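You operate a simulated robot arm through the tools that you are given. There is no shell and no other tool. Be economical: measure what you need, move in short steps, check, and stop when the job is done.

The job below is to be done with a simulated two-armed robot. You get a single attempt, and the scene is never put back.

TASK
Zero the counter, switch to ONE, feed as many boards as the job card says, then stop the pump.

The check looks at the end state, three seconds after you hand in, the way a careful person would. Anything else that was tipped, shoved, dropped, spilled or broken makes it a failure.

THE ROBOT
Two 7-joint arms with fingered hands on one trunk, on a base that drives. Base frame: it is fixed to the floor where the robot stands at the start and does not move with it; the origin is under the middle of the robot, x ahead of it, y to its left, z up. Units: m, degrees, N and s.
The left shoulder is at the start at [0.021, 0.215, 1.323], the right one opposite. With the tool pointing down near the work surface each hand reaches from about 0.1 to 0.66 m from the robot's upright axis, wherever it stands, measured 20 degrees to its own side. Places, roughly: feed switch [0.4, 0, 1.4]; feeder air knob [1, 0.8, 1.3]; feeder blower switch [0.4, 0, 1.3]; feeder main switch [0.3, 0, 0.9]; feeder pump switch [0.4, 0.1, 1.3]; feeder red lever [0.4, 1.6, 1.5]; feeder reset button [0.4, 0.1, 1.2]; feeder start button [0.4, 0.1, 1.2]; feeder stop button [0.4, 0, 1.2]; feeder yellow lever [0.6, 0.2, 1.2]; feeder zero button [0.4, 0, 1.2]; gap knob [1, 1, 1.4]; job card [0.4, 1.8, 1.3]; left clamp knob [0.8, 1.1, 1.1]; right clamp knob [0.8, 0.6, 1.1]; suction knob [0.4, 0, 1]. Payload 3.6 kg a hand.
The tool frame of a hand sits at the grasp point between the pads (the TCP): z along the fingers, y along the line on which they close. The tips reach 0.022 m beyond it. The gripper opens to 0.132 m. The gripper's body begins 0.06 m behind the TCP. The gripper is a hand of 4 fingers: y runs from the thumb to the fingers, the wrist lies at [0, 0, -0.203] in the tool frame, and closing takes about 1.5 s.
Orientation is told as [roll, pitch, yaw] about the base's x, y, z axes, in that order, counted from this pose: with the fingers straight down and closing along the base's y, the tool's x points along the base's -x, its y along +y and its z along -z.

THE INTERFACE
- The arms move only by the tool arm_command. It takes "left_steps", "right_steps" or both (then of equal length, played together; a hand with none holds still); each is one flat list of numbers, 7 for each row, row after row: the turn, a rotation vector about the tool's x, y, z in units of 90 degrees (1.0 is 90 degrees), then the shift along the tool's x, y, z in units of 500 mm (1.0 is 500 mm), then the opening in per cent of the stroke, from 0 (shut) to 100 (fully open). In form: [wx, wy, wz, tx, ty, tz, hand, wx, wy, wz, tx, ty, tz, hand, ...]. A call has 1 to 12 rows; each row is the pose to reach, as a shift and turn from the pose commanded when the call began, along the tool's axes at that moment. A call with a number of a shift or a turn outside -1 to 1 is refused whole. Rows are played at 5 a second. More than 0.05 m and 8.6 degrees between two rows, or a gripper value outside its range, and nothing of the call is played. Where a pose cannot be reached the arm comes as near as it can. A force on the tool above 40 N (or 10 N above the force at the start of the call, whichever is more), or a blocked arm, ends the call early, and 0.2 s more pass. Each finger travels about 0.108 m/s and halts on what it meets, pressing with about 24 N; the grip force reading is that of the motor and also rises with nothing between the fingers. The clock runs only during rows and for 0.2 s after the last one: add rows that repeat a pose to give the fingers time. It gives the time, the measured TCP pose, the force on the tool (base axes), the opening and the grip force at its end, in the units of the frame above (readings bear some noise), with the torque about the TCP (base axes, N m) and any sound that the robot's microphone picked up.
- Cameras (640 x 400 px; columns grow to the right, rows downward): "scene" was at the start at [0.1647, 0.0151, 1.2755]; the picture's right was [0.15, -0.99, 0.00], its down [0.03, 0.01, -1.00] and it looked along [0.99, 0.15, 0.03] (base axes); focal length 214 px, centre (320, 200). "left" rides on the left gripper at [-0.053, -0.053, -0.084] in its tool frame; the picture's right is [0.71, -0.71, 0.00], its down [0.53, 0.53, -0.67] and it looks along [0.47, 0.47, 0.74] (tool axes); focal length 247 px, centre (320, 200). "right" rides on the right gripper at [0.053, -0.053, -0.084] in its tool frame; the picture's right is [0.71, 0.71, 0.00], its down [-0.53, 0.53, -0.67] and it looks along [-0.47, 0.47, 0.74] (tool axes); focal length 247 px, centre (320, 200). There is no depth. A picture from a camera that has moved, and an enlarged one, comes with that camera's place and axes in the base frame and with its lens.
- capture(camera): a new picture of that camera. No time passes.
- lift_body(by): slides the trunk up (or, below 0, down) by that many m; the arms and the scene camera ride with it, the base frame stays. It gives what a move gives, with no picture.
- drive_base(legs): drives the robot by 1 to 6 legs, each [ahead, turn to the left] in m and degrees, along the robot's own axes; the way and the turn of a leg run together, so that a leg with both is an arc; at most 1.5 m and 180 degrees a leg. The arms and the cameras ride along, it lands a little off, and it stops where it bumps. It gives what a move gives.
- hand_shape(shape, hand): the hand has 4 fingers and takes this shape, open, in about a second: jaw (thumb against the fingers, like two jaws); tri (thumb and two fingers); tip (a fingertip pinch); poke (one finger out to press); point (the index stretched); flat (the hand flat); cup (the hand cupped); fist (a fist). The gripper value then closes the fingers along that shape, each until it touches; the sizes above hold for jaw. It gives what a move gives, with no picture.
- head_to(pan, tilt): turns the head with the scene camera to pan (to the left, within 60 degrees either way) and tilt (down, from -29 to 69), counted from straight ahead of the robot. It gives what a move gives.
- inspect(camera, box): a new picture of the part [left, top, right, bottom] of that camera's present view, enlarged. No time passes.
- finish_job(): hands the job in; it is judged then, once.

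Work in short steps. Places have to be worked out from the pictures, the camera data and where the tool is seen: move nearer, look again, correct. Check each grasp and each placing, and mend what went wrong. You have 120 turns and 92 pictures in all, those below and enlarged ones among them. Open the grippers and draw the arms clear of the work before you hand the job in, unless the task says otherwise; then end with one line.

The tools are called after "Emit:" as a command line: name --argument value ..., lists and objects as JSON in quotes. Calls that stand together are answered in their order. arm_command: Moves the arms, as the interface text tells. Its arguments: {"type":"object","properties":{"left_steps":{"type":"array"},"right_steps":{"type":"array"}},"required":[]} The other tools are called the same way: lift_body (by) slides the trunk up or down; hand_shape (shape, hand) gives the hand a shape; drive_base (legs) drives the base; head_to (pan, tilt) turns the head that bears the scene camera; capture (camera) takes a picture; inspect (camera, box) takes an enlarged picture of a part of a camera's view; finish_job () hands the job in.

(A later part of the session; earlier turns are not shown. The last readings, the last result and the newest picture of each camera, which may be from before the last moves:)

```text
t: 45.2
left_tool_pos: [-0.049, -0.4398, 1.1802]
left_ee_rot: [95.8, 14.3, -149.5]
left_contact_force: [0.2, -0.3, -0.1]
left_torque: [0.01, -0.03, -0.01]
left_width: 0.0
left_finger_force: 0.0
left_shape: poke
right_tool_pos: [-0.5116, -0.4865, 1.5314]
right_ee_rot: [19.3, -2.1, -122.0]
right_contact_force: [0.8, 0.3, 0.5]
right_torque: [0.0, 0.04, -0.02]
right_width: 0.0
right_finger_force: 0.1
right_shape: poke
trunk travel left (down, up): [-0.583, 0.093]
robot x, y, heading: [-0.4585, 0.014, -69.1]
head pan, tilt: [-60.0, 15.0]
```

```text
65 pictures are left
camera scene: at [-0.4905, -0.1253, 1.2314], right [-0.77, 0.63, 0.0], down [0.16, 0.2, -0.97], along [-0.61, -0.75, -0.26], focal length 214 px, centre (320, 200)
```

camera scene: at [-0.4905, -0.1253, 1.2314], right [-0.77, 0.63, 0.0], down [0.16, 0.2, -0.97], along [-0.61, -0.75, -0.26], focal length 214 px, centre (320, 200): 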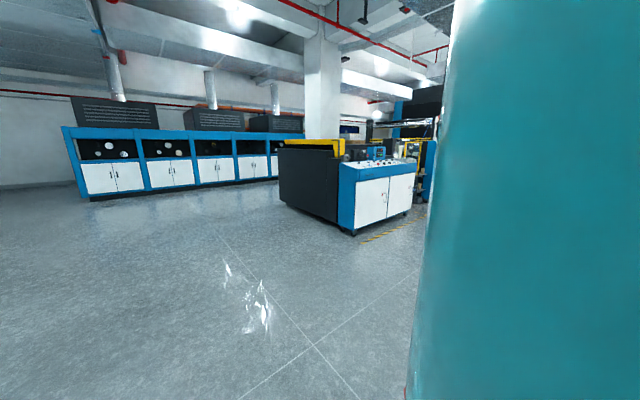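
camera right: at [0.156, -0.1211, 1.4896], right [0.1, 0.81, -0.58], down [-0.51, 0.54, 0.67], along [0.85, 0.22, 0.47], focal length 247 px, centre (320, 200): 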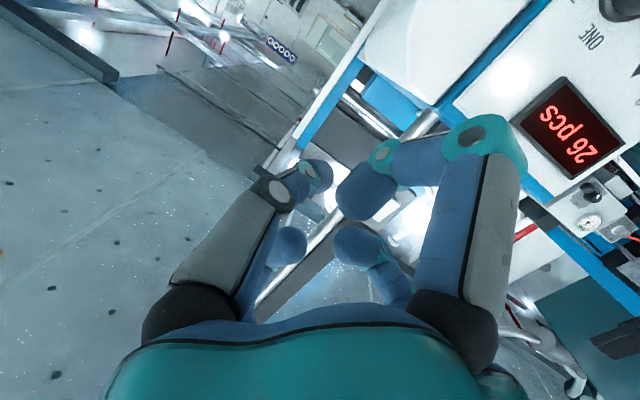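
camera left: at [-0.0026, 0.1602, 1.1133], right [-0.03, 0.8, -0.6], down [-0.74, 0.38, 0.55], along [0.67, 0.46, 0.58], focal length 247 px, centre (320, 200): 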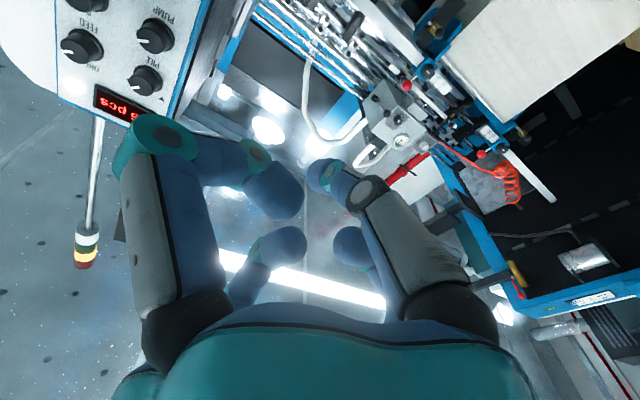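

Nothing is near behind; the stop is likely the "arm blocked" criterion again. I continue: turn to about −89°, drive 0.28, turn back.

Emit:
drive_base --legs '[[0, -20], [0.28, 0], [0, 89]]'

Emit:
head_to --pan 20 --tilt 0

Emit:
capture --camera "scene"

```text
t: 51.2
left_tool_pos: [0.1651, -0.2307, 1.1811]
left_ee_rot: [95.8, 14.2, -98.2]
left_contact_force: [-0.7, 0.8, 0.0]
left_torque: [0.0, 0.0, -0.03]
left_width: 0.0
left_finger_force: 0.1
left_shape: poke
right_tool_pos: [-0.0883, -0.6191, 1.533]
right_ee_rot: [19.3, -2.3, -70.6]
right_contact_force: [0.0, 1.2, 0.1]
right_torque: [-0.13, 0.01, -0.03]
right_width: 0.0
right_finger_force: 0.0
right_shape: poke
trunk travel left (down, up): [-0.583, 0.093]
robot x, y, heading: [-0.4647, -0.3093, -15.8]
head pan, tilt: [-60.0, 15.0]
stopped in leg 3: the robot was blocked; the commanded pose is now the measured one
```

```text
t: 52.7
left_tool_pos: [0.1621, -0.2331, 1.1814]
left_ee_rot: [95.8, 14.3, -98.2]
left_contact_force: [0.3, -0.6, -0.4]
left_torque: [0.01, 0.02, -0.04]
left_width: 0.0
left_finger_force: 0.1
left_shape: poke
right_tool_pos: [-0.0904, -0.625, 1.5325]
right_ee_rot: [19.5, -1.9, -70.7]
right_contact_force: [-0.2, 0.1, 0.3]
right_torque: [-0.02, 0.02, 0.01]
right_width: 0.0001
right_finger_force: 0.1
right_shape: poke
trunk travel left (down, up): [-0.583, 0.093]
robot x, y, heading: [-0.4677, -0.3098, -15.6]
head pan, tilt: [20.0, 0.0]
```

```text
64 pictures are left
camera scene: at [-0.3024, -0.3225, 1.2555], right [0.07, -1.0, 0.0], down [0.0, 0.0, -1.0], along [1.0, 0.07, 0.0], focal length 214 px, centre (320, 200)
```

scene: 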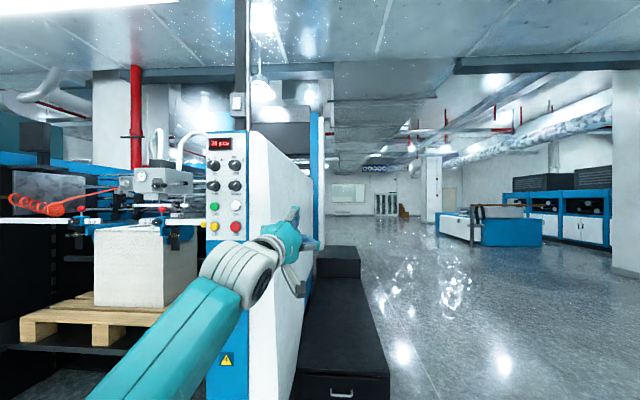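

Robot at (−0.47,−0.31), heading −15.6°, hand clear of the panel. I turn the remaining 16°.

Emit:
drive_base --legs '[[0, 16]]'

Emit:
capture --camera "scene"

```text
t: 54.1
left_tool_pos: [0.1184, -0.0639, 1.1817]
left_ee_rot: [95.7, 14.3, -82.1]
left_contact_force: [-0.2, 0.0, 0.4]
left_torque: [0.01, 0.01, 0.02]
left_width: 0.0
left_finger_force: 0.1
left_shape: poke
right_tool_pos: [-0.0182, -0.5073, 1.5316]
right_ee_rot: [19.4, -2.1, -54.7]
right_contact_force: [-0.6, -0.1, 0.2]
right_torque: [0.02, 0.0, -0.03]
right_width: 0.0
right_finger_force: 0.0
right_shape: poke
trunk travel left (down, up): [-0.583, 0.093]
robot x, y, heading: [-0.4634, -0.3259, 0.6]
head pan, tilt: [20.0, 0.0]
```

```text
63 pictures are left
camera scene: at [-0.3049, -0.2874, 1.2556], right [0.35, -0.94, 0.0], down [0.0, 0.0, -1.0], along [0.94, 0.35, 0.0], focal length 214 px, centre (320, 200)
```

scene: 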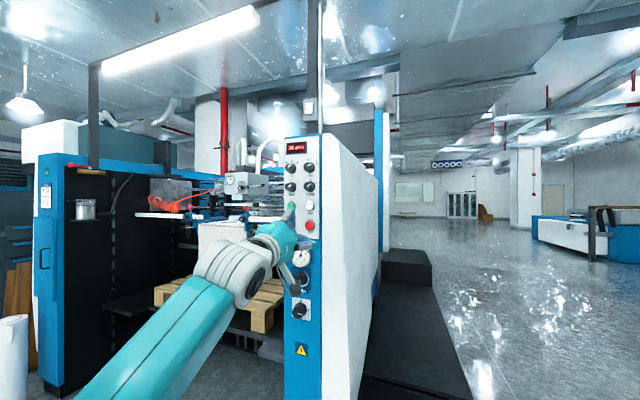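

Now the controls lie 0.32–0.39 m left of the robot's axis, comfortable for the left hand. I zoom on the hand to see which finger is out.

Emit:
inspect --camera "scene" --box '[220, 180, 340, 300]'

Emit:
capture --camera "left"

```text
3.33 times, centred on (280, 240) of scene
camera zoom: at [-0.3049, -0.2874, 1.2556], right [0.35, -0.94, 0.0], down [0.0, 0.0, -1.0], along [0.94, 0.35, 0.0], focal length 715 px, centre (453, 67)
```

zoom: 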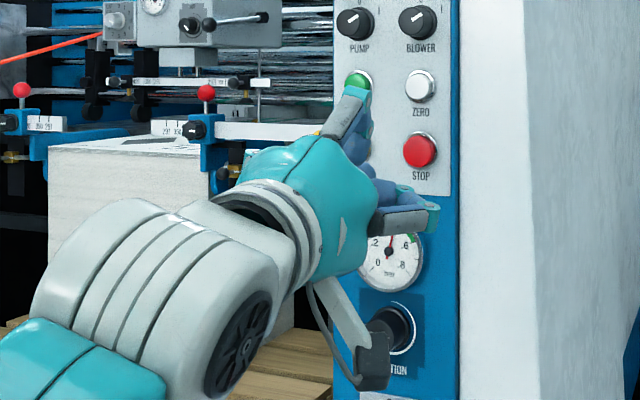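

```text
61 pictures are left
camera left: at [0.0452, -0.111, 1.109], right [-0.05, 0.86, -0.51], down [-0.77, 0.3, 0.57], along [0.64, 0.41, 0.64], focal length 247 px, centre (320, 200)
```

left: 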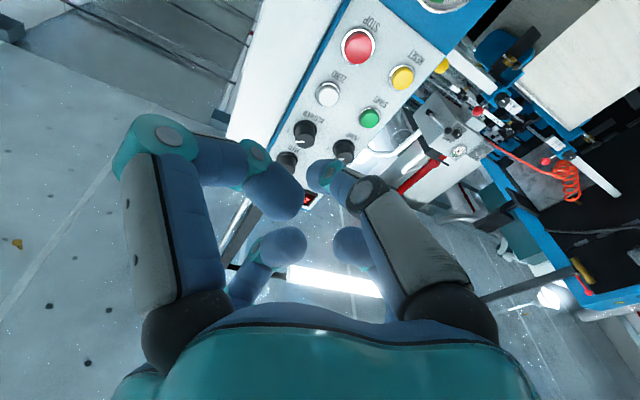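

I'll check whether the "hand" value matters in poke: set it to 100 in place and look.

Emit:
arm_command --left_steps '[0, 0, 0, 0, 0, 0, 100, 0, 0, 0, 0, 0, 0, 100, 0, 0, 0, 0, 0, 0, 100, 0, 0, 0, 0, 0, 0, 100, 0, 0, 0, 0, 0, 0, 100]'

Emit:
inspect --camera "scene" --box '[220, 180, 340, 300]'

Emit:
capture --camera "left"

```text
t: 55.3
left_tool_pos: [0.1189, -0.0626, 1.1822]
left_ee_rot: [95.8, 14.4, -82.2]
left_contact_force: [0.1, 0.1, -0.2]
left_torque: [-0.01, 0.01, -0.04]
left_width: 0.0
left_finger_force: 0.1
left_shape: poke
right_tool_pos: [-0.0172, -0.5076, 1.5326]
right_ee_rot: [19.3, -2.0, -54.7]
right_contact_force: [0.8, 0.6, -0.1]
right_torque: [-0.01, 0.0, -0.02]
right_width: 0.0
right_finger_force: 0.0
right_shape: poke
trunk travel left (down, up): [-0.583, 0.093]
robot x, y, heading: [-0.4617, -0.3224, 0.4]
head pan, tilt: [20.0, 0.0]
```

```text
3.33 times, centred on (280, 240) of scene
camera zoom: at [-0.3045, -0.2876, 1.2555], right [0.35, -0.94, 0.0], down [0.0, 0.0, -1.0], along [0.94, 0.35, 0.0], focal length 715 px, centre (453, 67)
```

zoom: 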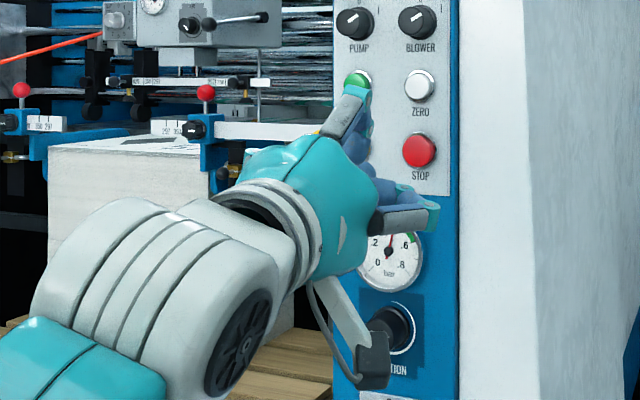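

```text
59 pictures are left
camera left: at [0.0456, -0.1113, 1.1094], right [-0.05, 0.86, -0.51], down [-0.77, 0.3, 0.57], along [0.64, 0.41, 0.64], focal length 247 px, centre (320, 200)
```

left: 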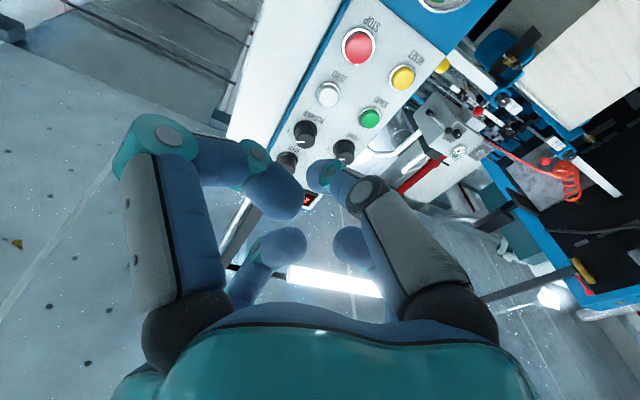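

In poke, the tips seem to converge near the axis with knuckles spread, which isn't clear enough. I try the "point" shape for comparison.

Emit:
hand_shape --hand "left" --shape "point"

Emit:
inspect --camera "scene" --box '[220, 180, 340, 300]'

Emit:
capture --camera "left"

```text
t: 56.2
left_tool_pos: [0.1178, -0.0631, 1.1813]
left_ee_rot: [95.8, 14.3, -82.2]
left_contact_force: [0.4, 0.2, 0.0]
left_torque: [0.0, -0.03, 0.01]
left_width: 0.1263
left_finger_force: 0.0
left_shape: point
right_tool_pos: [-0.0172, -0.5077, 1.5318]
right_ee_rot: [19.5, -2.1, -54.6]
right_contact_force: [0.5, -0.8, -0.3]
right_torque: [-0.01, 0.0, 0.03]
right_width: 0.0002
right_finger_force: 0.1
right_shape: poke
trunk travel left (down, up): [-0.583, 0.093]
robot x, y, heading: [-0.4674, -0.3194, 0.2]
head pan, tilt: [20.0, 0.0]
```

```text
3.33 times, centred on (280, 240) of scene
camera zoom: at [-0.3046, -0.2877, 1.2555], right [0.35, -0.94, 0.0], down [0.0, 0.0, -1.0], along [0.94, 0.35, 0.0], focal length 715 px, centre (453, 67)
```

zoom: 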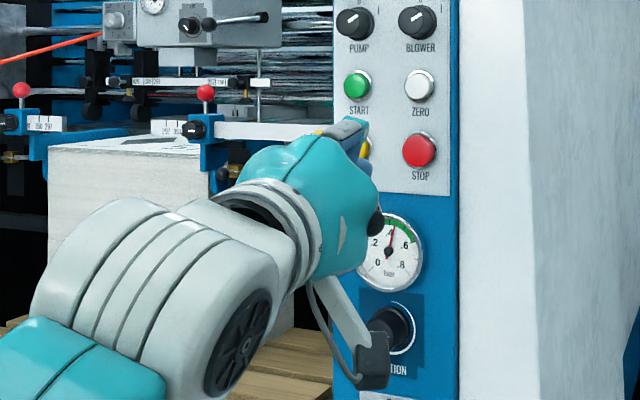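

```text
57 pictures are left
camera left: at [0.0455, -0.1112, 1.1094], right [-0.05, 0.86, -0.51], down [-0.77, 0.3, 0.57], along [0.64, 0.41, 0.64], focal length 247 px, centre (320, 200)
```

left: 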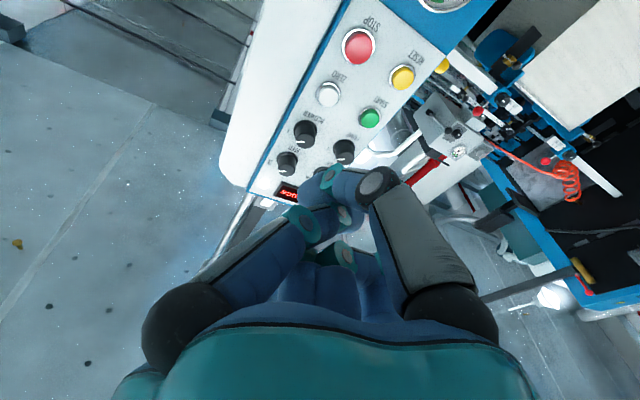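

Unclear which finger leads. I'll use the right wrist camera as a side observer: yaw the right hand +60° so its camera looks toward the left hand.

Emit:
arm_command --right_steps '[0, 0, -0.09, 0, 0, 0, 0, 0, 0, -0.18, 0, 0, 0, 0, 0, 0, -0.27, 0, 0, 0, 0, 0, 0, -0.36, 0, 0, 0, 0, 0, 0, -0.45, 0, 0, 0, 0, 0, 0, -0.54, 0, 0, 0, 0, 0, 0, -0.63, 0, 0, 0, 0, 0, 0, -0.72, 0, 0, 0, 0]'

Emit:
capture --camera "right"

```text
t: 58.0
left_tool_pos: [0.118, -0.0632, 1.1817]
left_ee_rot: [95.7, 14.4, -82.3]
left_contact_force: [0.3, 1.6, -0.1]
left_torque: [-0.01, 0.0, 0.0]
left_width: 0.126
left_finger_force: 0.0
left_shape: point
right_tool_pos: [-0.0165, -0.5098, 1.5311]
right_ee_rot: [6.5, -18.4, 9.5]
right_contact_force: [-0.5, 0.0, 0.4]
right_torque: [0.01, -0.01, 0.01]
right_width: 0.0001
right_finger_force: 0.1
right_shape: poke
trunk travel left (down, up): [-0.583, 0.093]
robot x, y, heading: [-0.464, -0.3228, 0.1]
head pan, tilt: [20.0, 0.0]
```

```text
56 pictures are left
camera right: at [-0.0807, -0.5817, 1.589], right [-0.8, 0.58, -0.15], down [0.19, 0.49, 0.85], along [0.56, 0.66, -0.5], focal length 247 px, centre (320, 200)
```

right: 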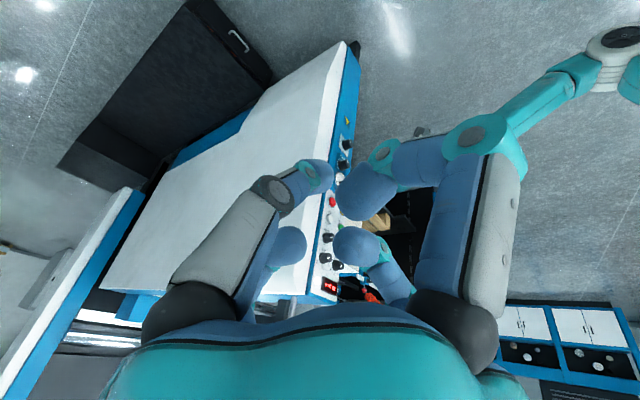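

The right camera does look at the left hand, but its own fingers block the view. I fist the right hand and enlarge.

Emit:
hand_shape --hand "right" --shape "fist"

Emit:
inspect --camera "right" --box '[280, 80, 480, 280]'

```text
t: 58.9
left_tool_pos: [0.1188, -0.0635, 1.1815]
left_ee_rot: [95.8, 14.3, -82.2]
left_contact_force: [-0.3, -0.5, -0.8]
left_torque: [0.01, -0.02, -0.01]
left_width: 0.1258
left_finger_force: 0.1
left_shape: point
right_tool_pos: [-0.0182, -0.5085, 1.5336]
right_ee_rot: [6.7, -18.5, 9.3]
right_contact_force: [-0.8, -0.1, 0.1]
right_torque: [0.02, -0.02, 0.0]
right_width: 0.0001
right_finger_force: 0.0
right_shape: fist
trunk travel left (down, up): [-0.583, 0.093]
robot x, y, heading: [-0.4642, -0.3219, 0.2]
head pan, tilt: [20.0, 0.0]
```

```text
2.00 times, centred on (380, 180) of right
camera zoom: at [-0.0812, -0.5814, 1.5892], right [-0.8, 0.58, -0.15], down [0.19, 0.48, 0.85], along [0.57, 0.66, -0.5], focal length 494 px, centre (200, 240)
```

zoom: 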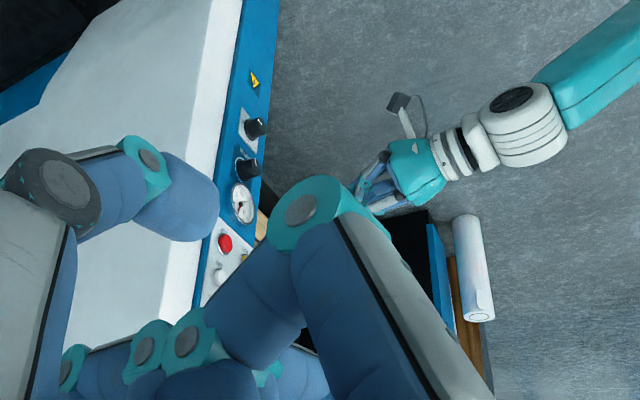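

Good side view. Enlarge the left hand.

Emit:
inspect --camera "right" --box '[375, 140, 455, 200]'

Emit:
hand_shape --hand "left" --shape "poke"

Emit:
inspect --camera "right" --box '[375, 140, 455, 200]'

```text
6.67 times, centred on (415, 170) of right
camera zoom: at [-0.0812, -0.5814, 1.5892], right [-0.8, 0.58, -0.15], down [0.19, 0.48, 0.85], along [0.57, 0.66, -0.5], focal length 1646 px, centre (-313, 400)
```

zoom: 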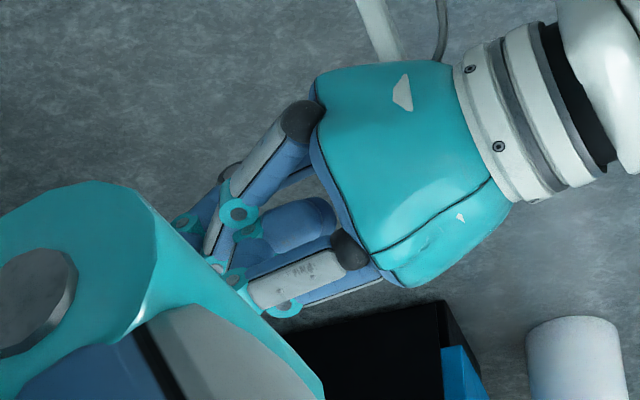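

```text
t: 59.8
left_tool_pos: [0.1181, -0.0628, 1.1826]
left_ee_rot: [95.8, 14.3, -82.2]
left_contact_force: [0.0, 0.2, -0.5]
left_torque: [0.0, 0.03, 0.01]
left_width: 0.0001
left_finger_force: 0.1
left_shape: poke
right_tool_pos: [-0.0163, -0.5082, 1.5317]
right_ee_rot: [6.6, -18.4, 9.5]
right_contact_force: [0.1, 0.4, -0.6]
right_torque: [-0.01, -0.01, -0.01]
right_width: 0.0
right_finger_force: 0.1
right_shape: fist
trunk travel left (down, up): [-0.583, 0.093]
robot x, y, heading: [-0.4629, -0.3206, 0.4]
head pan, tilt: [20.0, 0.0]
```

```text
6.67 times, centred on (415, 170) of right
camera zoom: at [-0.0813, -0.5813, 1.5892], right [-0.8, 0.58, -0.15], down [0.19, 0.48, 0.85], along [0.57, 0.66, -0.5], focal length 1646 px, centre (-313, 400)
```

zoom: 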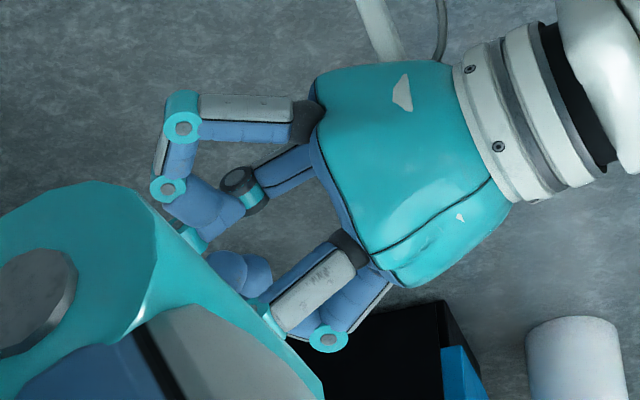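

The poke tips are hidden behind my own right finger. I tilt the right hand ~15° so the left hand shifts up in the picture.

Emit:
arm_command --right_steps '[-0.06, -0.06, 0, 0, 0, 0, 0, -0.12, -0.12, 0, 0, 0, 0, 0, -0.12, -0.12, 0, 0, 0, 0, 0]'

Emit:
capture --camera "right"

```text
t: 60.6
left_tool_pos: [0.1177, -0.0633, 1.181]
left_ee_rot: [95.8, 14.3, -82.2]
left_contact_force: [0.2, -0.4, 0.2]
left_torque: [0.01, -0.01, -0.05]
left_width: 0.0002
left_finger_force: 0.0
left_shape: poke
right_tool_pos: [-0.0177, -0.5091, 1.5332]
right_ee_rot: [18.4, -29.1, 6.8]
right_contact_force: [0.5, -0.1, -0.1]
right_torque: [-0.01, 0.01, 0.03]
right_width: 0.0001
right_finger_force: 0.0
right_shape: fist
trunk travel left (down, up): [-0.583, 0.093]
robot x, y, heading: [-0.4683, -0.3212, 0.2]
head pan, tilt: [20.0, 0.0]
```

```text
52 pictures are left
camera right: at [-0.0847, -0.5926, 1.5619], right [-0.8, 0.58, -0.15], down [0.04, 0.29, 0.96], along [0.6, 0.76, -0.26], focal length 247 px, centre (320, 200)
```

right: 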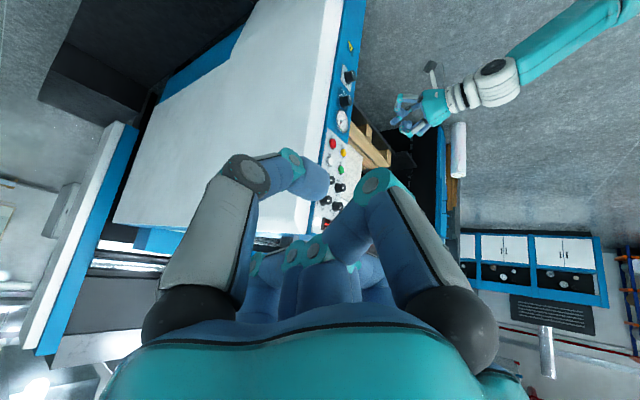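

Excellent unobstructed view of both the left hand and the panel controls. Enlarge it.

Emit:
inspect --camera "right" --box '[320, 60, 480, 160]'

Emit:
inspect --camera "right" --box '[380, 80, 460, 140]'

```text
4.00 times, centred on (400, 110) of right
camera zoom: at [-0.0847, -0.5926, 1.5619], right [-0.8, 0.58, -0.15], down [0.04, 0.29, 0.96], along [0.6, 0.76, -0.26], focal length 988 px, centre (0, 560)
```

zoom: 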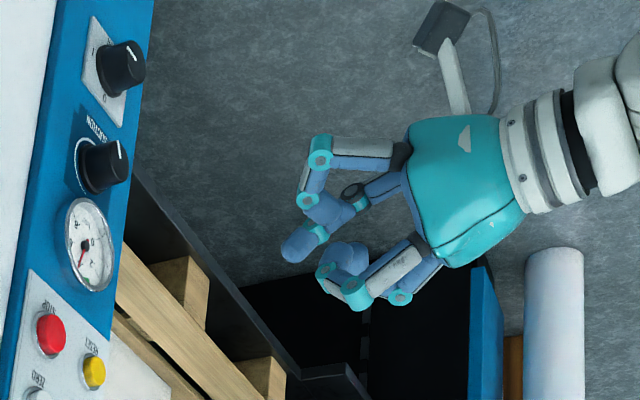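

```text
6.67 times, centred on (420, 110) of right
camera zoom: at [-0.0847, -0.5926, 1.5619], right [-0.8, 0.58, -0.15], down [0.04, 0.29, 0.96], along [0.6, 0.76, -0.26], focal length 1646 px, centre (-347, 800)
```

zoom: 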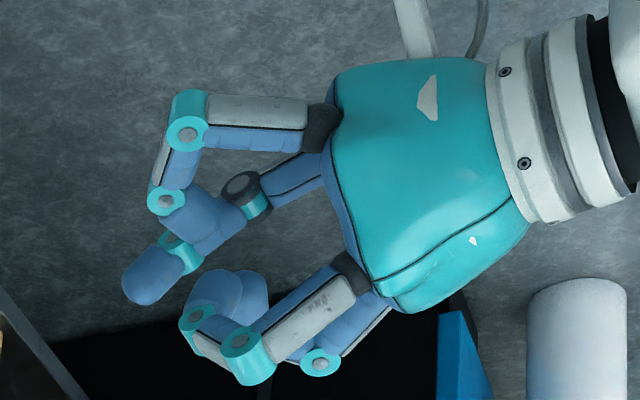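

The poke tip is clearly visible and sits at TCP + 0.022 m along z; the nearest knuckle is ~17 mm behind it. I drive 0.12 m closer, then untwist the hand ~40° (so that knuckle clears STOP) and bring the tip in front of ZERO.

Emit:
drive_base --legs '[[0.12, 0]]'

Emit:
arm_command --left_steps '[0.006, -0.017, -0.075, 0.02, 0.01, 0.01, 0, 0.012, -0.034, -0.15, 0.04, 0.025, 0.02, 0, 0.018, -0.05, -0.225, 0.06, 0.04, 0.03, 0, 0.024, -0.067, -0.3, 0.09, 0.05, 0.045, 0, 0.03, -0.085, -0.375, 0.11, 0.065, 0.055, 0, 0.036, -0.103, -0.45, 0.135, 0.075, 0.068, 0, 0.036, -0.103, -0.45, 0.135, 0.075, 0.068, 0]'

Emit:
capture --camera "right"

Emit:
capture --camera "scene"

```text
t: 61.8
left_tool_pos: [0.2404, -0.0621, 1.1813]
left_ee_rot: [95.7, 14.3, -82.1]
left_contact_force: [1.4, -0.1, -0.8]
left_torque: [-0.01, -0.03, -0.01]
left_width: 0.0001
left_finger_force: 0.1
left_shape: poke
right_tool_pos: [0.1048, -0.5073, 1.5316]
right_ee_rot: [18.5, -28.8, 6.9]
right_contact_force: [0.1, 0.4, -0.2]
right_torque: [0.01, 0.01, 0.01]
right_width: 0.0
right_finger_force: 0.2
right_shape: fist
trunk travel left (down, up): [-0.583, 0.093]
robot x, y, heading: [-0.3432, -0.3204, 0.2]
head pan, tilt: [20.0, 0.0]
```

```text
t: 63.4
left_tool_pos: [0.2615, -0.0033, 1.2381]
left_ee_rot: [93.5, -25.4, -94.6]
left_contact_force: [0.2, -0.1, 0.3]
left_torque: [0.01, -0.01, 0.0]
left_width: 0.0003
left_finger_force: 0.2
left_shape: poke
right_tool_pos: [0.1042, -0.5077, 1.533]
right_ee_rot: [18.5, -29.0, 6.8]
right_contact_force: [-0.1, -0.6, 0.6]
right_torque: [-0.03, 0.0, 0.01]
right_width: 0.0003
right_finger_force: 0.1
right_shape: fist
trunk travel left (down, up): [-0.583, 0.093]
robot x, y, heading: [-0.3446, -0.3189, 0.3]
head pan, tilt: [20.0, 0.0]
```

```text
49 pictures are left
camera right: at [0.0369, -0.5925, 1.5624], right [-0.8, 0.58, -0.15], down [0.04, 0.29, 0.96], along [0.6, 0.76, -0.26], focal length 247 px, centre (320, 200)
```

right: 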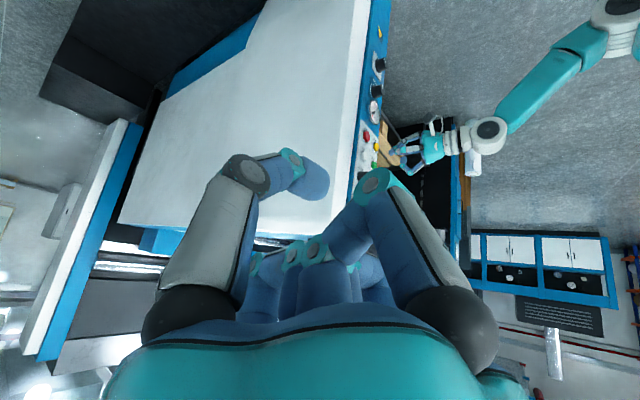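

```text
48 pictures are left
camera scene: at [-0.1831, -0.2872, 1.2555], right [0.35, -0.94, 0.0], down [0.0, 0.0, -1.0], along [0.94, 0.35, 0.0], focal length 214 px, centre (320, 200)
```

scene: 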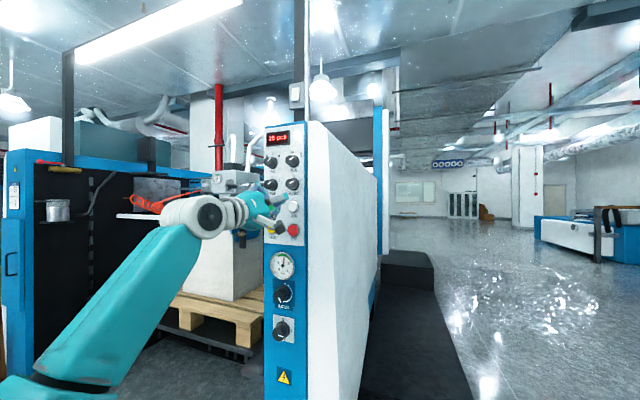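

The arm moved exactly as commanded (TCP 0.2615,−0.003,1.238). Enlarge both views to see the tip against ZERO.

Emit:
inspect --camera "right" --box '[350, 120, 430, 180]'

Emit:
inspect --camera "scene" --box '[240, 170, 320, 250]'

```text
6.67 times, centred on (390, 150) of right
camera zoom: at [0.0369, -0.5925, 1.5624], right [-0.8, 0.58, -0.15], down [0.04, 0.29, 0.96], along [0.6, 0.76, -0.26], focal length 1646 px, centre (-147, 533)
```

zoom: 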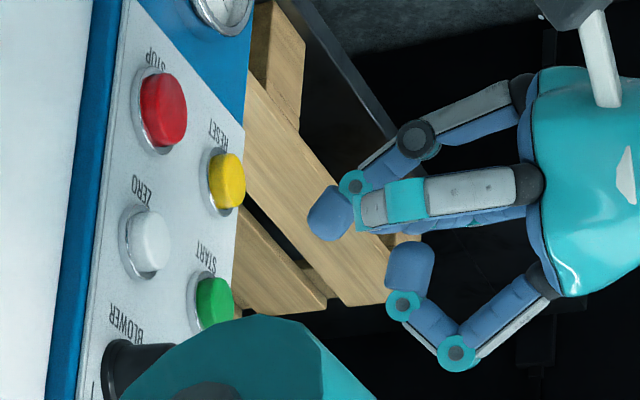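

```text
5.00 times, centred on (280, 210) of scene
camera zoom: at [-0.1831, -0.2872, 1.2555], right [0.35, -0.94, 0.0], down [0.0, 0.0, -1.0], along [0.94, 0.35, 0.0], focal length 1072 px, centre (520, 150)
```

zoom: 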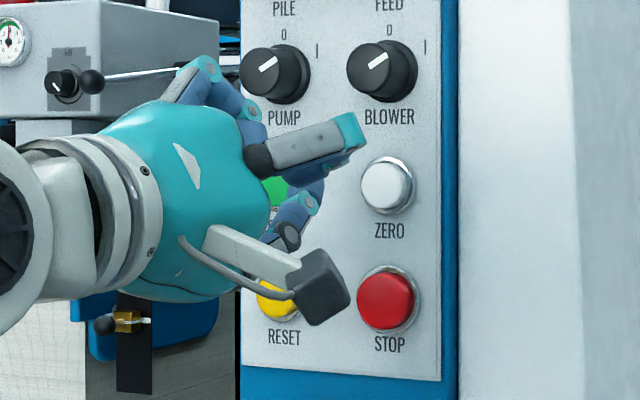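

Triangulating from both views puts ZERO's cap at about (0.354,−0.007,1.235); the tip is at about (0.283,−0.005,1.239). I advance and press gently to ~8 mm past the estimated face, then back off in the same call.

Emit:
arm_command --left_steps '[0, 0, 0, 0.004, -0.006, 0.06, 0, 0, 0, 0, 0.0075, -0.0125, 0.12, 0, 0, 0, 0, 0.0075, -0.0125, 0.132, 0, 0, 0, 0, 0.0075, -0.0125, 0.142, 0, 0, 0, 0, 0.0075, -0.0125, 0.15, 0, 0, 0, 0, 0.0075, -0.0125, 0.15, 0]'

Emit:
inspect --camera "scene" --box '[240, 120, 340, 250]'

Emit:
inspect --camera "right" --box '[350, 120, 430, 180]'

```text
t: 64.8
left_tool_pos: [0.3349, -0.0056, 1.2356]
left_ee_rot: [93.6, -25.4, -94.4]
left_contact_force: [-9.4, 0.5, -2.7]
left_torque: [-0.03, 0.07, 0.04]
left_width: 0.0003
left_finger_force: 0.1
left_shape: poke
right_tool_pos: [0.1018, -0.5067, 1.5333]
right_ee_rot: [18.5, -29.0, 6.9]
right_contact_force: [-0.1, -0.1, 0.9]
right_torque: [-0.01, 0.01, -0.01]
right_width: 0.0
right_finger_force: 0.1
right_shape: fist
trunk travel left (down, up): [-0.583, 0.093]
robot x, y, heading: [-0.3417, -0.3228, 0.1]
head pan, tilt: [20.0, 0.0]
heard: click
```

```text
3.08 times, centred on (290, 185) of scene
camera zoom: at [-0.1845, -0.2867, 1.2557], right [0.35, -0.94, 0.0], down [0.0, 0.0, -1.0], along [0.94, 0.35, 0.0], focal length 660 px, centre (412, 246)
```

zoom: 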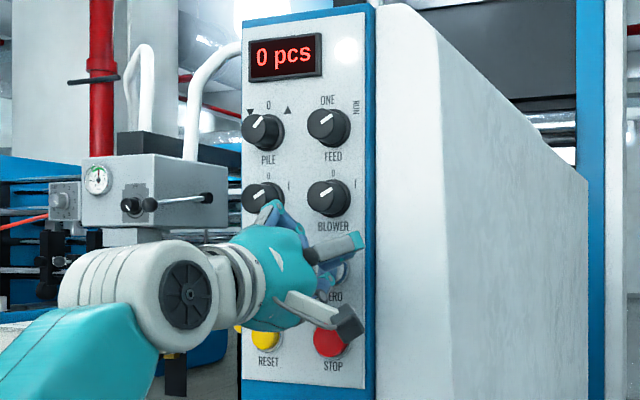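

```text
6.67 times, centred on (390, 150) of right
camera zoom: at [0.0352, -0.5918, 1.5629], right [-0.8, 0.58, -0.15], down [0.04, 0.29, 0.96], along [0.6, 0.76, -0.26], focal length 1646 px, centre (-147, 533)
```

zoom: 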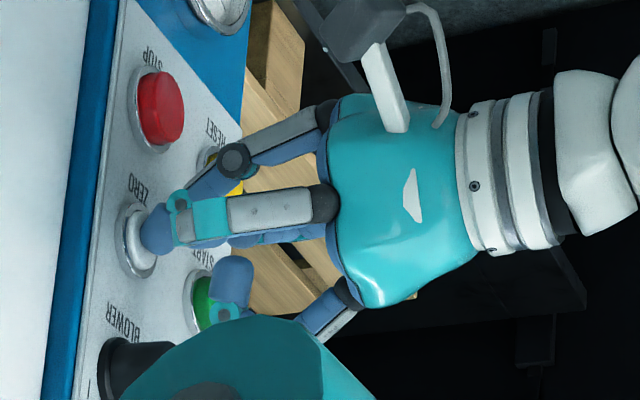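

Counter reads 0 and a click was heard. I retract 9 cm straight and switch the left hand to the fingertip pinch to see its geometry.

Emit:
arm_command --left_steps '[0, 0, 0, 0, 0, -0.06, 0, 0, 0, 0, 0, 0, -0.12, 0, 0, 0, 0, 0, 0, -0.18, 0, 0, 0, 0, 0, 0, -0.18, 0]'

Emit:
hand_shape --hand "left" --shape "tip"

Emit:
inspect --camera "right" --box '[360, 100, 460, 175]'

Emit:
capture --camera "left"

```text
t: 65.8
left_tool_pos: [0.2471, -0.0028, 1.2302]
left_ee_rot: [93.6, -25.4, -94.5]
left_contact_force: [0.8, -0.6, 0.2]
left_torque: [-0.02, 0.0, 0.01]
left_width: 0.0
left_finger_force: 0.1
left_shape: poke
right_tool_pos: [0.1046, -0.508, 1.5322]
right_ee_rot: [18.5, -28.9, 6.8]
right_contact_force: [0.1, 0.4, -0.9]
right_torque: [0.0, -0.01, 0.03]
right_width: 0.0002
right_finger_force: 0.0
right_shape: fist
trunk travel left (down, up): [-0.583, 0.093]
robot x, y, heading: [-0.3445, -0.318, 0.4]
head pan, tilt: [20.0, 0.0]
```

```text
t: 66.7
left_tool_pos: [0.2469, -0.003, 1.2307]
left_ee_rot: [93.6, -25.4, -94.6]
left_contact_force: [-0.2, -0.2, -0.6]
left_torque: [-0.01, 0.0, -0.03]
left_width: 0.1319
left_finger_force: 0.1
left_shape: tip
right_tool_pos: [0.1035, -0.5081, 1.5328]
right_ee_rot: [18.5, -29.0, 6.9]
right_contact_force: [0.0, -0.4, -0.4]
right_torque: [0.01, -0.01, 0.05]
right_width: 0.0001
right_finger_force: 0.0
right_shape: fist
trunk travel left (down, up): [-0.583, 0.093]
robot x, y, heading: [-0.3422, -0.3204, 0.4]
head pan, tilt: [20.0, 0.0]
```

```text
5.33 times, centred on (410, 138) of right
camera zoom: at [0.0368, -0.5921, 1.5625], right [-0.8, 0.58, -0.15], down [0.04, 0.29, 0.96], along [0.6, 0.76, -0.26], focal length 1317 px, centre (-160, 533)
```

zoom: 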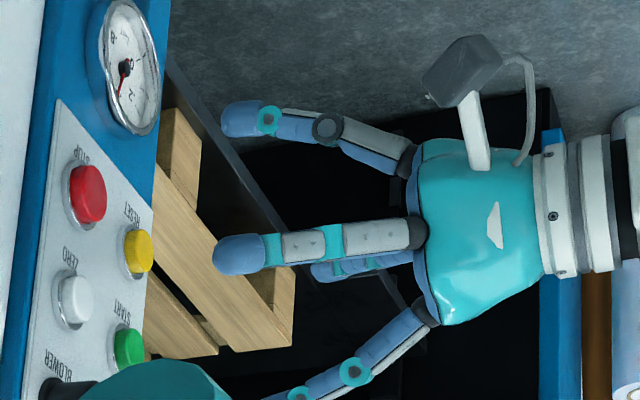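

```text
42 pictures are left
camera left: at [0.161, -0.0701, 1.2004], right [0.07, 0.33, -0.94], down [-0.64, 0.74, 0.21], along [0.76, 0.59, 0.27], focal length 247 px, centre (320, 200)
```

left: 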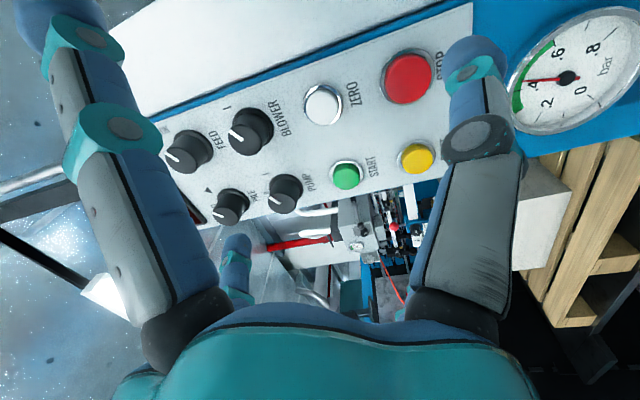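

Pinch is open at 0.132. I close it to about 45% (≈0.06 m) and look again.

Emit:
arm_command --left_steps '[0, 0, 0, 0, 0, 0, 45, 0, 0, 0, 0, 0, 0, 45, 0, 0, 0, 0, 0, 0, 45, 0, 0, 0, 0, 0, 0, 45, 0, 0, 0, 0, 0, 0, 45]'

Emit:
inspect --camera "right" --box '[360, 100, 460, 175]'

Emit:
capture --camera "left"

```text
t: 67.9
left_tool_pos: [0.2467, -0.0025, 1.2312]
left_ee_rot: [93.7, -25.4, -94.5]
left_contact_force: [-0.1, -0.5, -0.3]
left_torque: [0.01, 0.01, 0.0]
left_width: 0.0599
left_finger_force: 0.1
left_shape: tip
right_tool_pos: [0.1043, -0.5076, 1.5333]
right_ee_rot: [18.6, -28.9, 6.8]
right_contact_force: [-0.9, 0.5, 0.3]
right_torque: [0.0, 0.03, -0.01]
right_width: 0.0
right_finger_force: 0.0
right_shape: fist
trunk travel left (down, up): [-0.583, 0.093]
robot x, y, heading: [-0.3471, -0.3189, 0.1]
head pan, tilt: [20.0, 0.0]
```

```text
5.33 times, centred on (410, 138) of right
camera zoom: at [0.0369, -0.5921, 1.5625], right [-0.8, 0.58, -0.15], down [0.04, 0.29, 0.96], along [0.6, 0.76, -0.26], focal length 1317 px, centre (-160, 533)
```

zoom: 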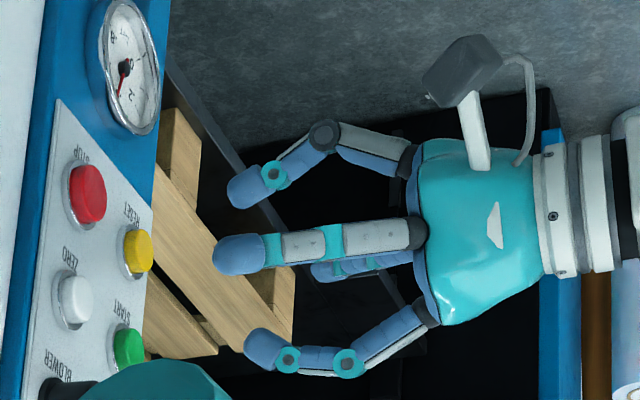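

```text
40 pictures are left
camera left: at [0.1609, -0.07, 1.2003], right [0.07, 0.33, -0.94], down [-0.64, 0.74, 0.21], along [0.76, 0.59, 0.27], focal length 247 px, centre (320, 200)
```

left: 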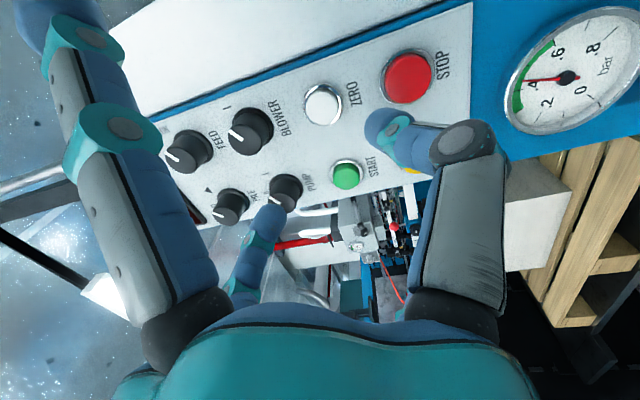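

In the tip pinch one extra finger stays straight out on the −x side, which would foul neighbours. I check the jaw shape at 40% from both cameras.

Emit:
hand_shape --hand "left" --shape "jaw"

Emit:
arm_command --left_steps '[0, 0, 0, 0, 0, 0, 40, 0, 0, 0, 0, 0, 0, 40, 0, 0, 0, 0, 0, 0, 40, 0, 0, 0, 0, 0, 0, 40, 0, 0, 0, 0, 0, 0, 40]'

Emit:
inspect --camera "right" --box '[360, 100, 460, 175]'

Emit:
capture --camera "left"

```text
t: 68.8
left_tool_pos: [0.246, -0.0024, 1.2311]
left_ee_rot: [93.6, -25.4, -94.6]
left_contact_force: [-0.1, -0.2, 0.0]
left_torque: [-0.03, -0.01, -0.01]
left_width: 0.1321
left_finger_force: 0.1
left_shape: jaw
right_tool_pos: [0.1026, -0.5086, 1.5329]
right_ee_rot: [18.5, -28.9, 6.9]
right_contact_force: [-0.4, 0.3, -0.2]
right_torque: [0.0, -0.01, -0.01]
right_width: 0.0
right_finger_force: 0.1
right_shape: fist
trunk travel left (down, up): [-0.583, 0.093]
robot x, y, heading: [-0.3454, -0.3225, 0.3]
head pan, tilt: [20.0, 0.0]
```

```text
t: 70.0
left_tool_pos: [0.2468, -0.0017, 1.2319]
left_ee_rot: [93.7, -25.5, -94.5]
left_contact_force: [0.9, -0.1, -1.4]
left_torque: [0.01, 0.0, 0.03]
left_width: 0.0531
left_finger_force: 0.0
left_shape: jaw
right_tool_pos: [0.1033, -0.5074, 1.5326]
right_ee_rot: [18.6, -28.9, 7.0]
right_contact_force: [0.1, -0.3, -0.2]
right_torque: [0.01, -0.01, -0.01]
right_width: 0.0001
right_finger_force: 0.0
right_shape: fist
trunk travel left (down, up): [-0.583, 0.093]
robot x, y, heading: [-0.3448, -0.3206, 0.1]
head pan, tilt: [20.0, 0.0]
```

```text
5.33 times, centred on (410, 138) of right
camera zoom: at [0.0368, -0.5921, 1.5625], right [-0.8, 0.58, -0.15], down [0.04, 0.29, 0.96], along [0.6, 0.76, -0.26], focal length 1317 px, centre (-160, 533)
```

zoom: 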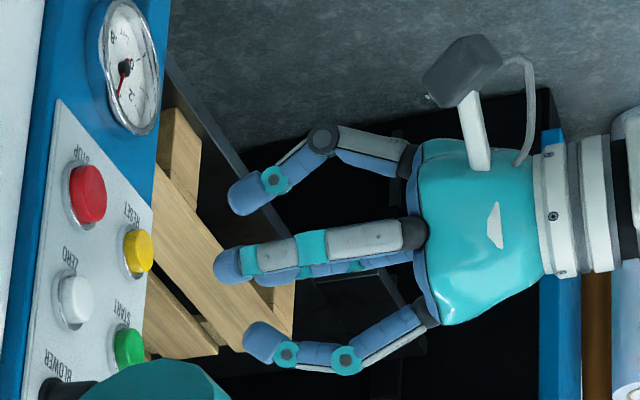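

```text
38 pictures are left
camera left: at [0.1609, -0.07, 1.2003], right [0.07, 0.33, -0.94], down [-0.64, 0.74, 0.21], along [0.76, 0.59, 0.27], focal length 247 px, centre (320, 200)
```

left: 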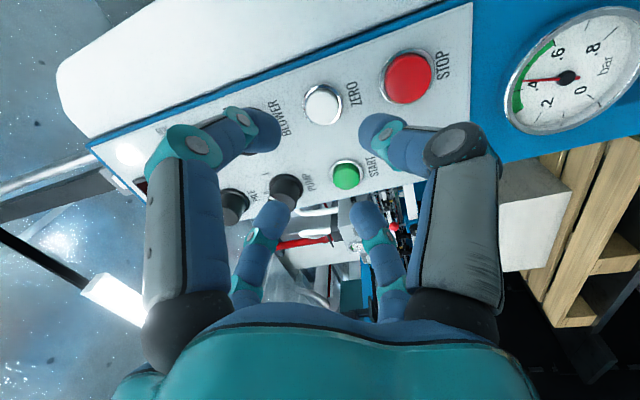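

Jaw is a four-finger radial chuck, ideal for the round knobs. FEED's cap front triangulates to about (0.335,−0.009,1.363). I move the open hand (0.055) in front of it, twisting +40° to leave room for the CCW turn.

Emit:
arm_command --left_steps '[0.005, 0.002, 0.07, -0.02, 0.04, 0.01, 42, 0.01, 0.005, 0.15, -0.04, 0.08, 0.03, 42, 0.016, 0.008, 0.22, -0.06, 0.12, 0.05, 42, 0.02, 0.01, 0.29, -0.08, 0.16, 0.07, 42, 0.026, 0.012, 0.37, -0.1, 0.2, 0.09, 42, 0.0315, 0.015, 0.44, -0.118, 0.231, 0.101, 42, 0.0315, 0.015, 0.44, -0.118, 0.231, 0.101, 42]'

Emit:
capture --camera "left"

Emit:
inspect --camera "scene" --box '[230, 120, 330, 200]'

```text
t: 71.6
left_tool_pos: [0.2905, -0.0085, 1.3631]
left_ee_rot: [90.5, 14.2, -91.9]
left_contact_force: [0.1, 0.0, 0.2]
left_torque: [-0.01, -0.01, 0.01]
left_width: 0.0549
left_finger_force: 0.1
left_shape: jaw
right_tool_pos: [0.1047, -0.5068, 1.5313]
right_ee_rot: [18.5, -29.0, 6.9]
right_contact_force: [-0.5, 1.2, 0.1]
right_torque: [-0.04, 0.0, -0.01]
right_width: 0.0001
right_finger_force: 0.0
right_shape: fist
trunk travel left (down, up): [-0.583, 0.093]
robot x, y, heading: [-0.3434, -0.32, 0.3]
head pan, tilt: [20.0, 0.0]
```

```text
37 pictures are left
camera left: at [0.2053, -0.0445, 1.2972], right [0.03, 0.86, -0.51], down [-0.66, 0.4, 0.63], along [0.75, 0.32, 0.58], focal length 247 px, centre (320, 200)
```

left: 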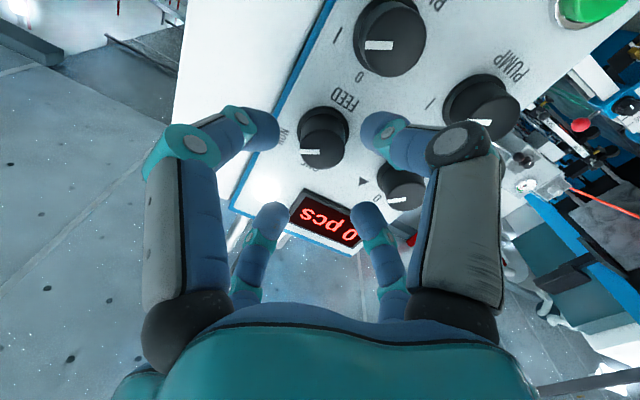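

```text
5.00 times, centred on (280, 160) of scene
camera zoom: at [-0.183, -0.2869, 1.2555], right [0.35, -0.94, 0.0], down [0.0, 0.0, -1.0], along [0.94, 0.35, 0.0], focal length 1072 px, centre (520, 400)
```

zoom: 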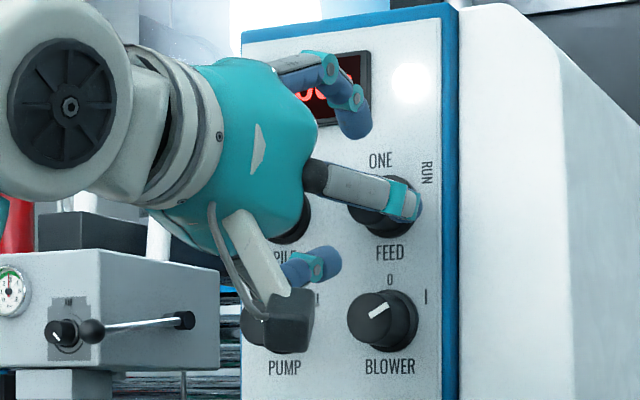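

In the wrist view the FEED cap sits right on the tool axis, and the fingers straddle it clear of PILE, BLOWER and the display. I advance 42 mm around the knob.

Emit:
arm_command --left_steps '[0, 0, 0, 0, 0, 0.03, 42, 0, 0, 0, 0, 0, 0.055, 42, 0, 0, 0, 0, 0, 0.07, 42, 0, 0, 0, 0, 0, 0.08, 42, 0, 0, 0, 0, 0, 0.08, 42]'

Emit:
capture --camera "left"

Emit:
inspect --camera "scene" --box '[250, 120, 310, 180]'

```text
t: 72.8
left_tool_pos: [0.3301, -0.0085, 1.363]
left_ee_rot: [90.3, 14.1, -91.9]
left_contact_force: [-0.3, -0.1, 0.3]
left_torque: [-0.01, -0.04, 0.02]
left_width: 0.0548
left_finger_force: 0.1
left_shape: jaw
right_tool_pos: [0.1039, -0.5076, 1.5335]
right_ee_rot: [18.5, -29.1, 6.9]
right_contact_force: [0.0, 0.4, -0.4]
right_torque: [0.02, 0.01, 0.02]
right_width: 0.0001
right_finger_force: 0.0
right_shape: fist
trunk travel left (down, up): [-0.583, 0.093]
robot x, y, heading: [-0.3429, -0.3169, 0.4]
head pan, tilt: [20.0, 0.0]
```

```text
35 pictures are left
camera left: at [0.2449, -0.0459, 1.2975], right [0.03, 0.86, -0.51], down [-0.66, 0.4, 0.63], along [0.75, 0.32, 0.58], focal length 247 px, centre (320, 200)
```

left: 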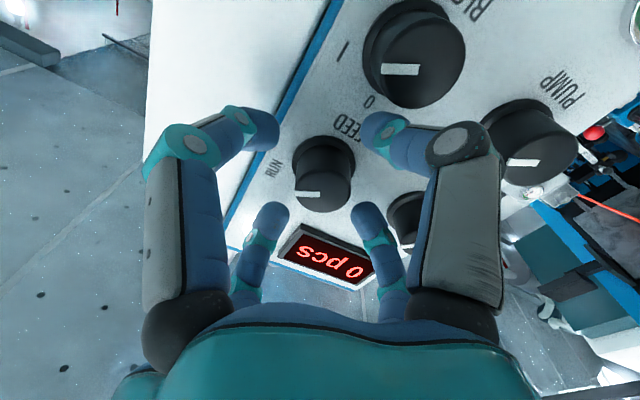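

```text
6.67 times, centred on (280, 150) of scene
camera zoom: at [-0.1831, -0.2869, 1.2555], right [0.35, -0.94, 0.0], down [0.0, 0.0, -1.0], along [0.94, 0.35, 0.0], focal length 1430 px, centre (587, 533)
```

zoom: 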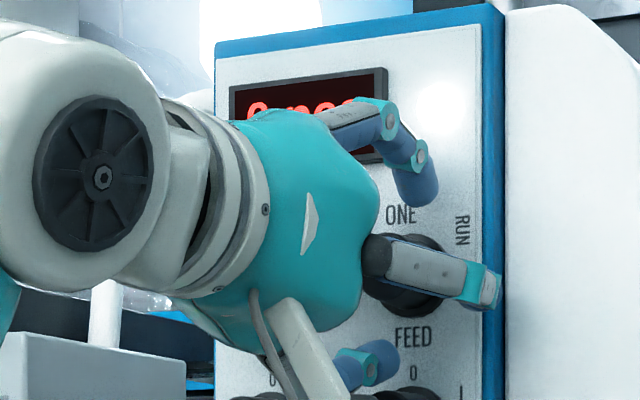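

Knob is well centred inside the fingers. Close on it.

Emit:
arm_command --left_steps '[0, 0, 0, 0, 0, 0, 10, 0, 0, 0, 0, 0, 0, 10, 0, 0, 0, 0, 0, 0, 10, 0, 0, 0, 0, 0, 0, 10]'

```text
t: 73.8
left_tool_pos: [0.3296, -0.0089, 1.3633]
left_ee_rot: [90.5, 14.2, -91.8]
left_contact_force: [1.8, -1.0, 0.8]
left_torque: [-0.03, 0.0, 0.05]
left_width: 0.0211
left_finger_force: 23.8
left_shape: jaw
right_tool_pos: [0.1044, -0.5075, 1.5327]
right_ee_rot: [18.4, -28.9, 6.8]
right_contact_force: [0.5, -0.3, 0.0]
right_torque: [0.04, 0.0, -0.01]
right_width: 0.0
right_finger_force: 0.0
right_shape: fist
trunk travel left (down, up): [-0.583, 0.093]
robot x, y, heading: [-0.3441, -0.3169, 0.5]
head pan, tilt: [20.0, 0.0]
```

It closed on the knob (grip 24 N). Now turn counter-clockwise about 55°.

Emit:
arm_command --left_steps '[0, 0, -0.08, 0, 0, 0, 10, 0, 0, -0.16, 0, 0, 0, 10, 0, 0, -0.24, 0, 0, 0, 10, 0, 0, -0.32, 0, 0, 0, 10, 0, 0, -0.4, 0, 0, 0, 10, 0, 0, -0.48, 0, 0, 0, 10, 0, 0, -0.56, 0, 0, 0, 10, 0, 0, -0.62, 0, 0, 0, 10, 0, 0, -0.62, 0, 0, 0, 10]'

Emit:
capture --camera "left"

Emit:
inspect --camera "scene" --box '[250, 120, 310, 180]'

```text
t: 75.8
left_tool_pos: [0.3291, -0.0103, 1.3662]
left_ee_rot: [91.0, -41.7, -92.6]
left_contact_force: [9.1, 0.9, 18.5]
left_torque: [0.04, -0.32, 0.13]
left_width: 0.0207
left_finger_force: 24.0
left_shape: jaw
right_tool_pos: [0.1034, -0.5077, 1.5326]
right_ee_rot: [18.5, -29.0, 6.9]
right_contact_force: [0.7, -0.2, -0.6]
right_torque: [-0.02, -0.02, 0.03]
right_width: 0.0
right_finger_force: 0.1
right_shape: fist
trunk travel left (down, up): [-0.583, 0.093]
robot x, y, heading: [-0.3474, -0.318, 0.5]
head pan, tilt: [20.0, 0.0]
```

```text
33 pictures are left
camera left: at [0.2432, -0.0834, 1.3602], right [0.02, 0.06, -1.0], down [-0.64, 0.76, 0.03], along [0.76, 0.64, 0.05], focal length 247 px, centre (320, 200)
```

left: 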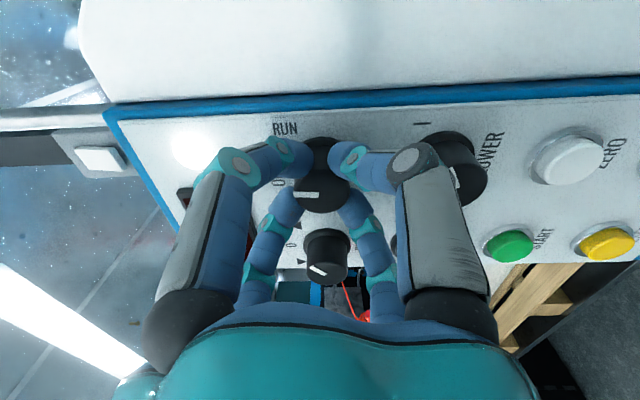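

```text
6.67 times, centred on (280, 150) of scene
camera zoom: at [-0.1831, -0.2875, 1.2556], right [0.35, -0.94, 0.0], down [0.0, 0.0, -1.0], along [0.94, 0.35, 0.0], focal length 1430 px, centre (587, 533)
```

zoom: 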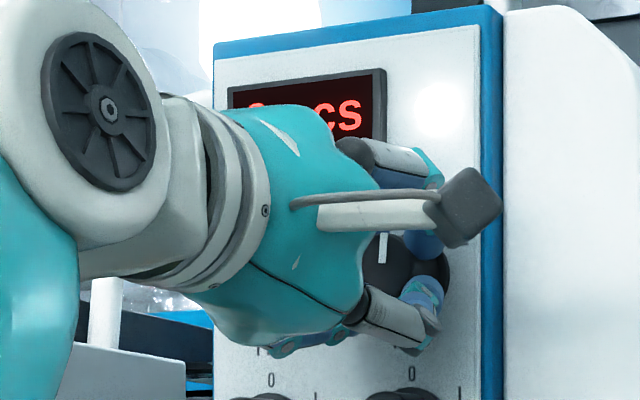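

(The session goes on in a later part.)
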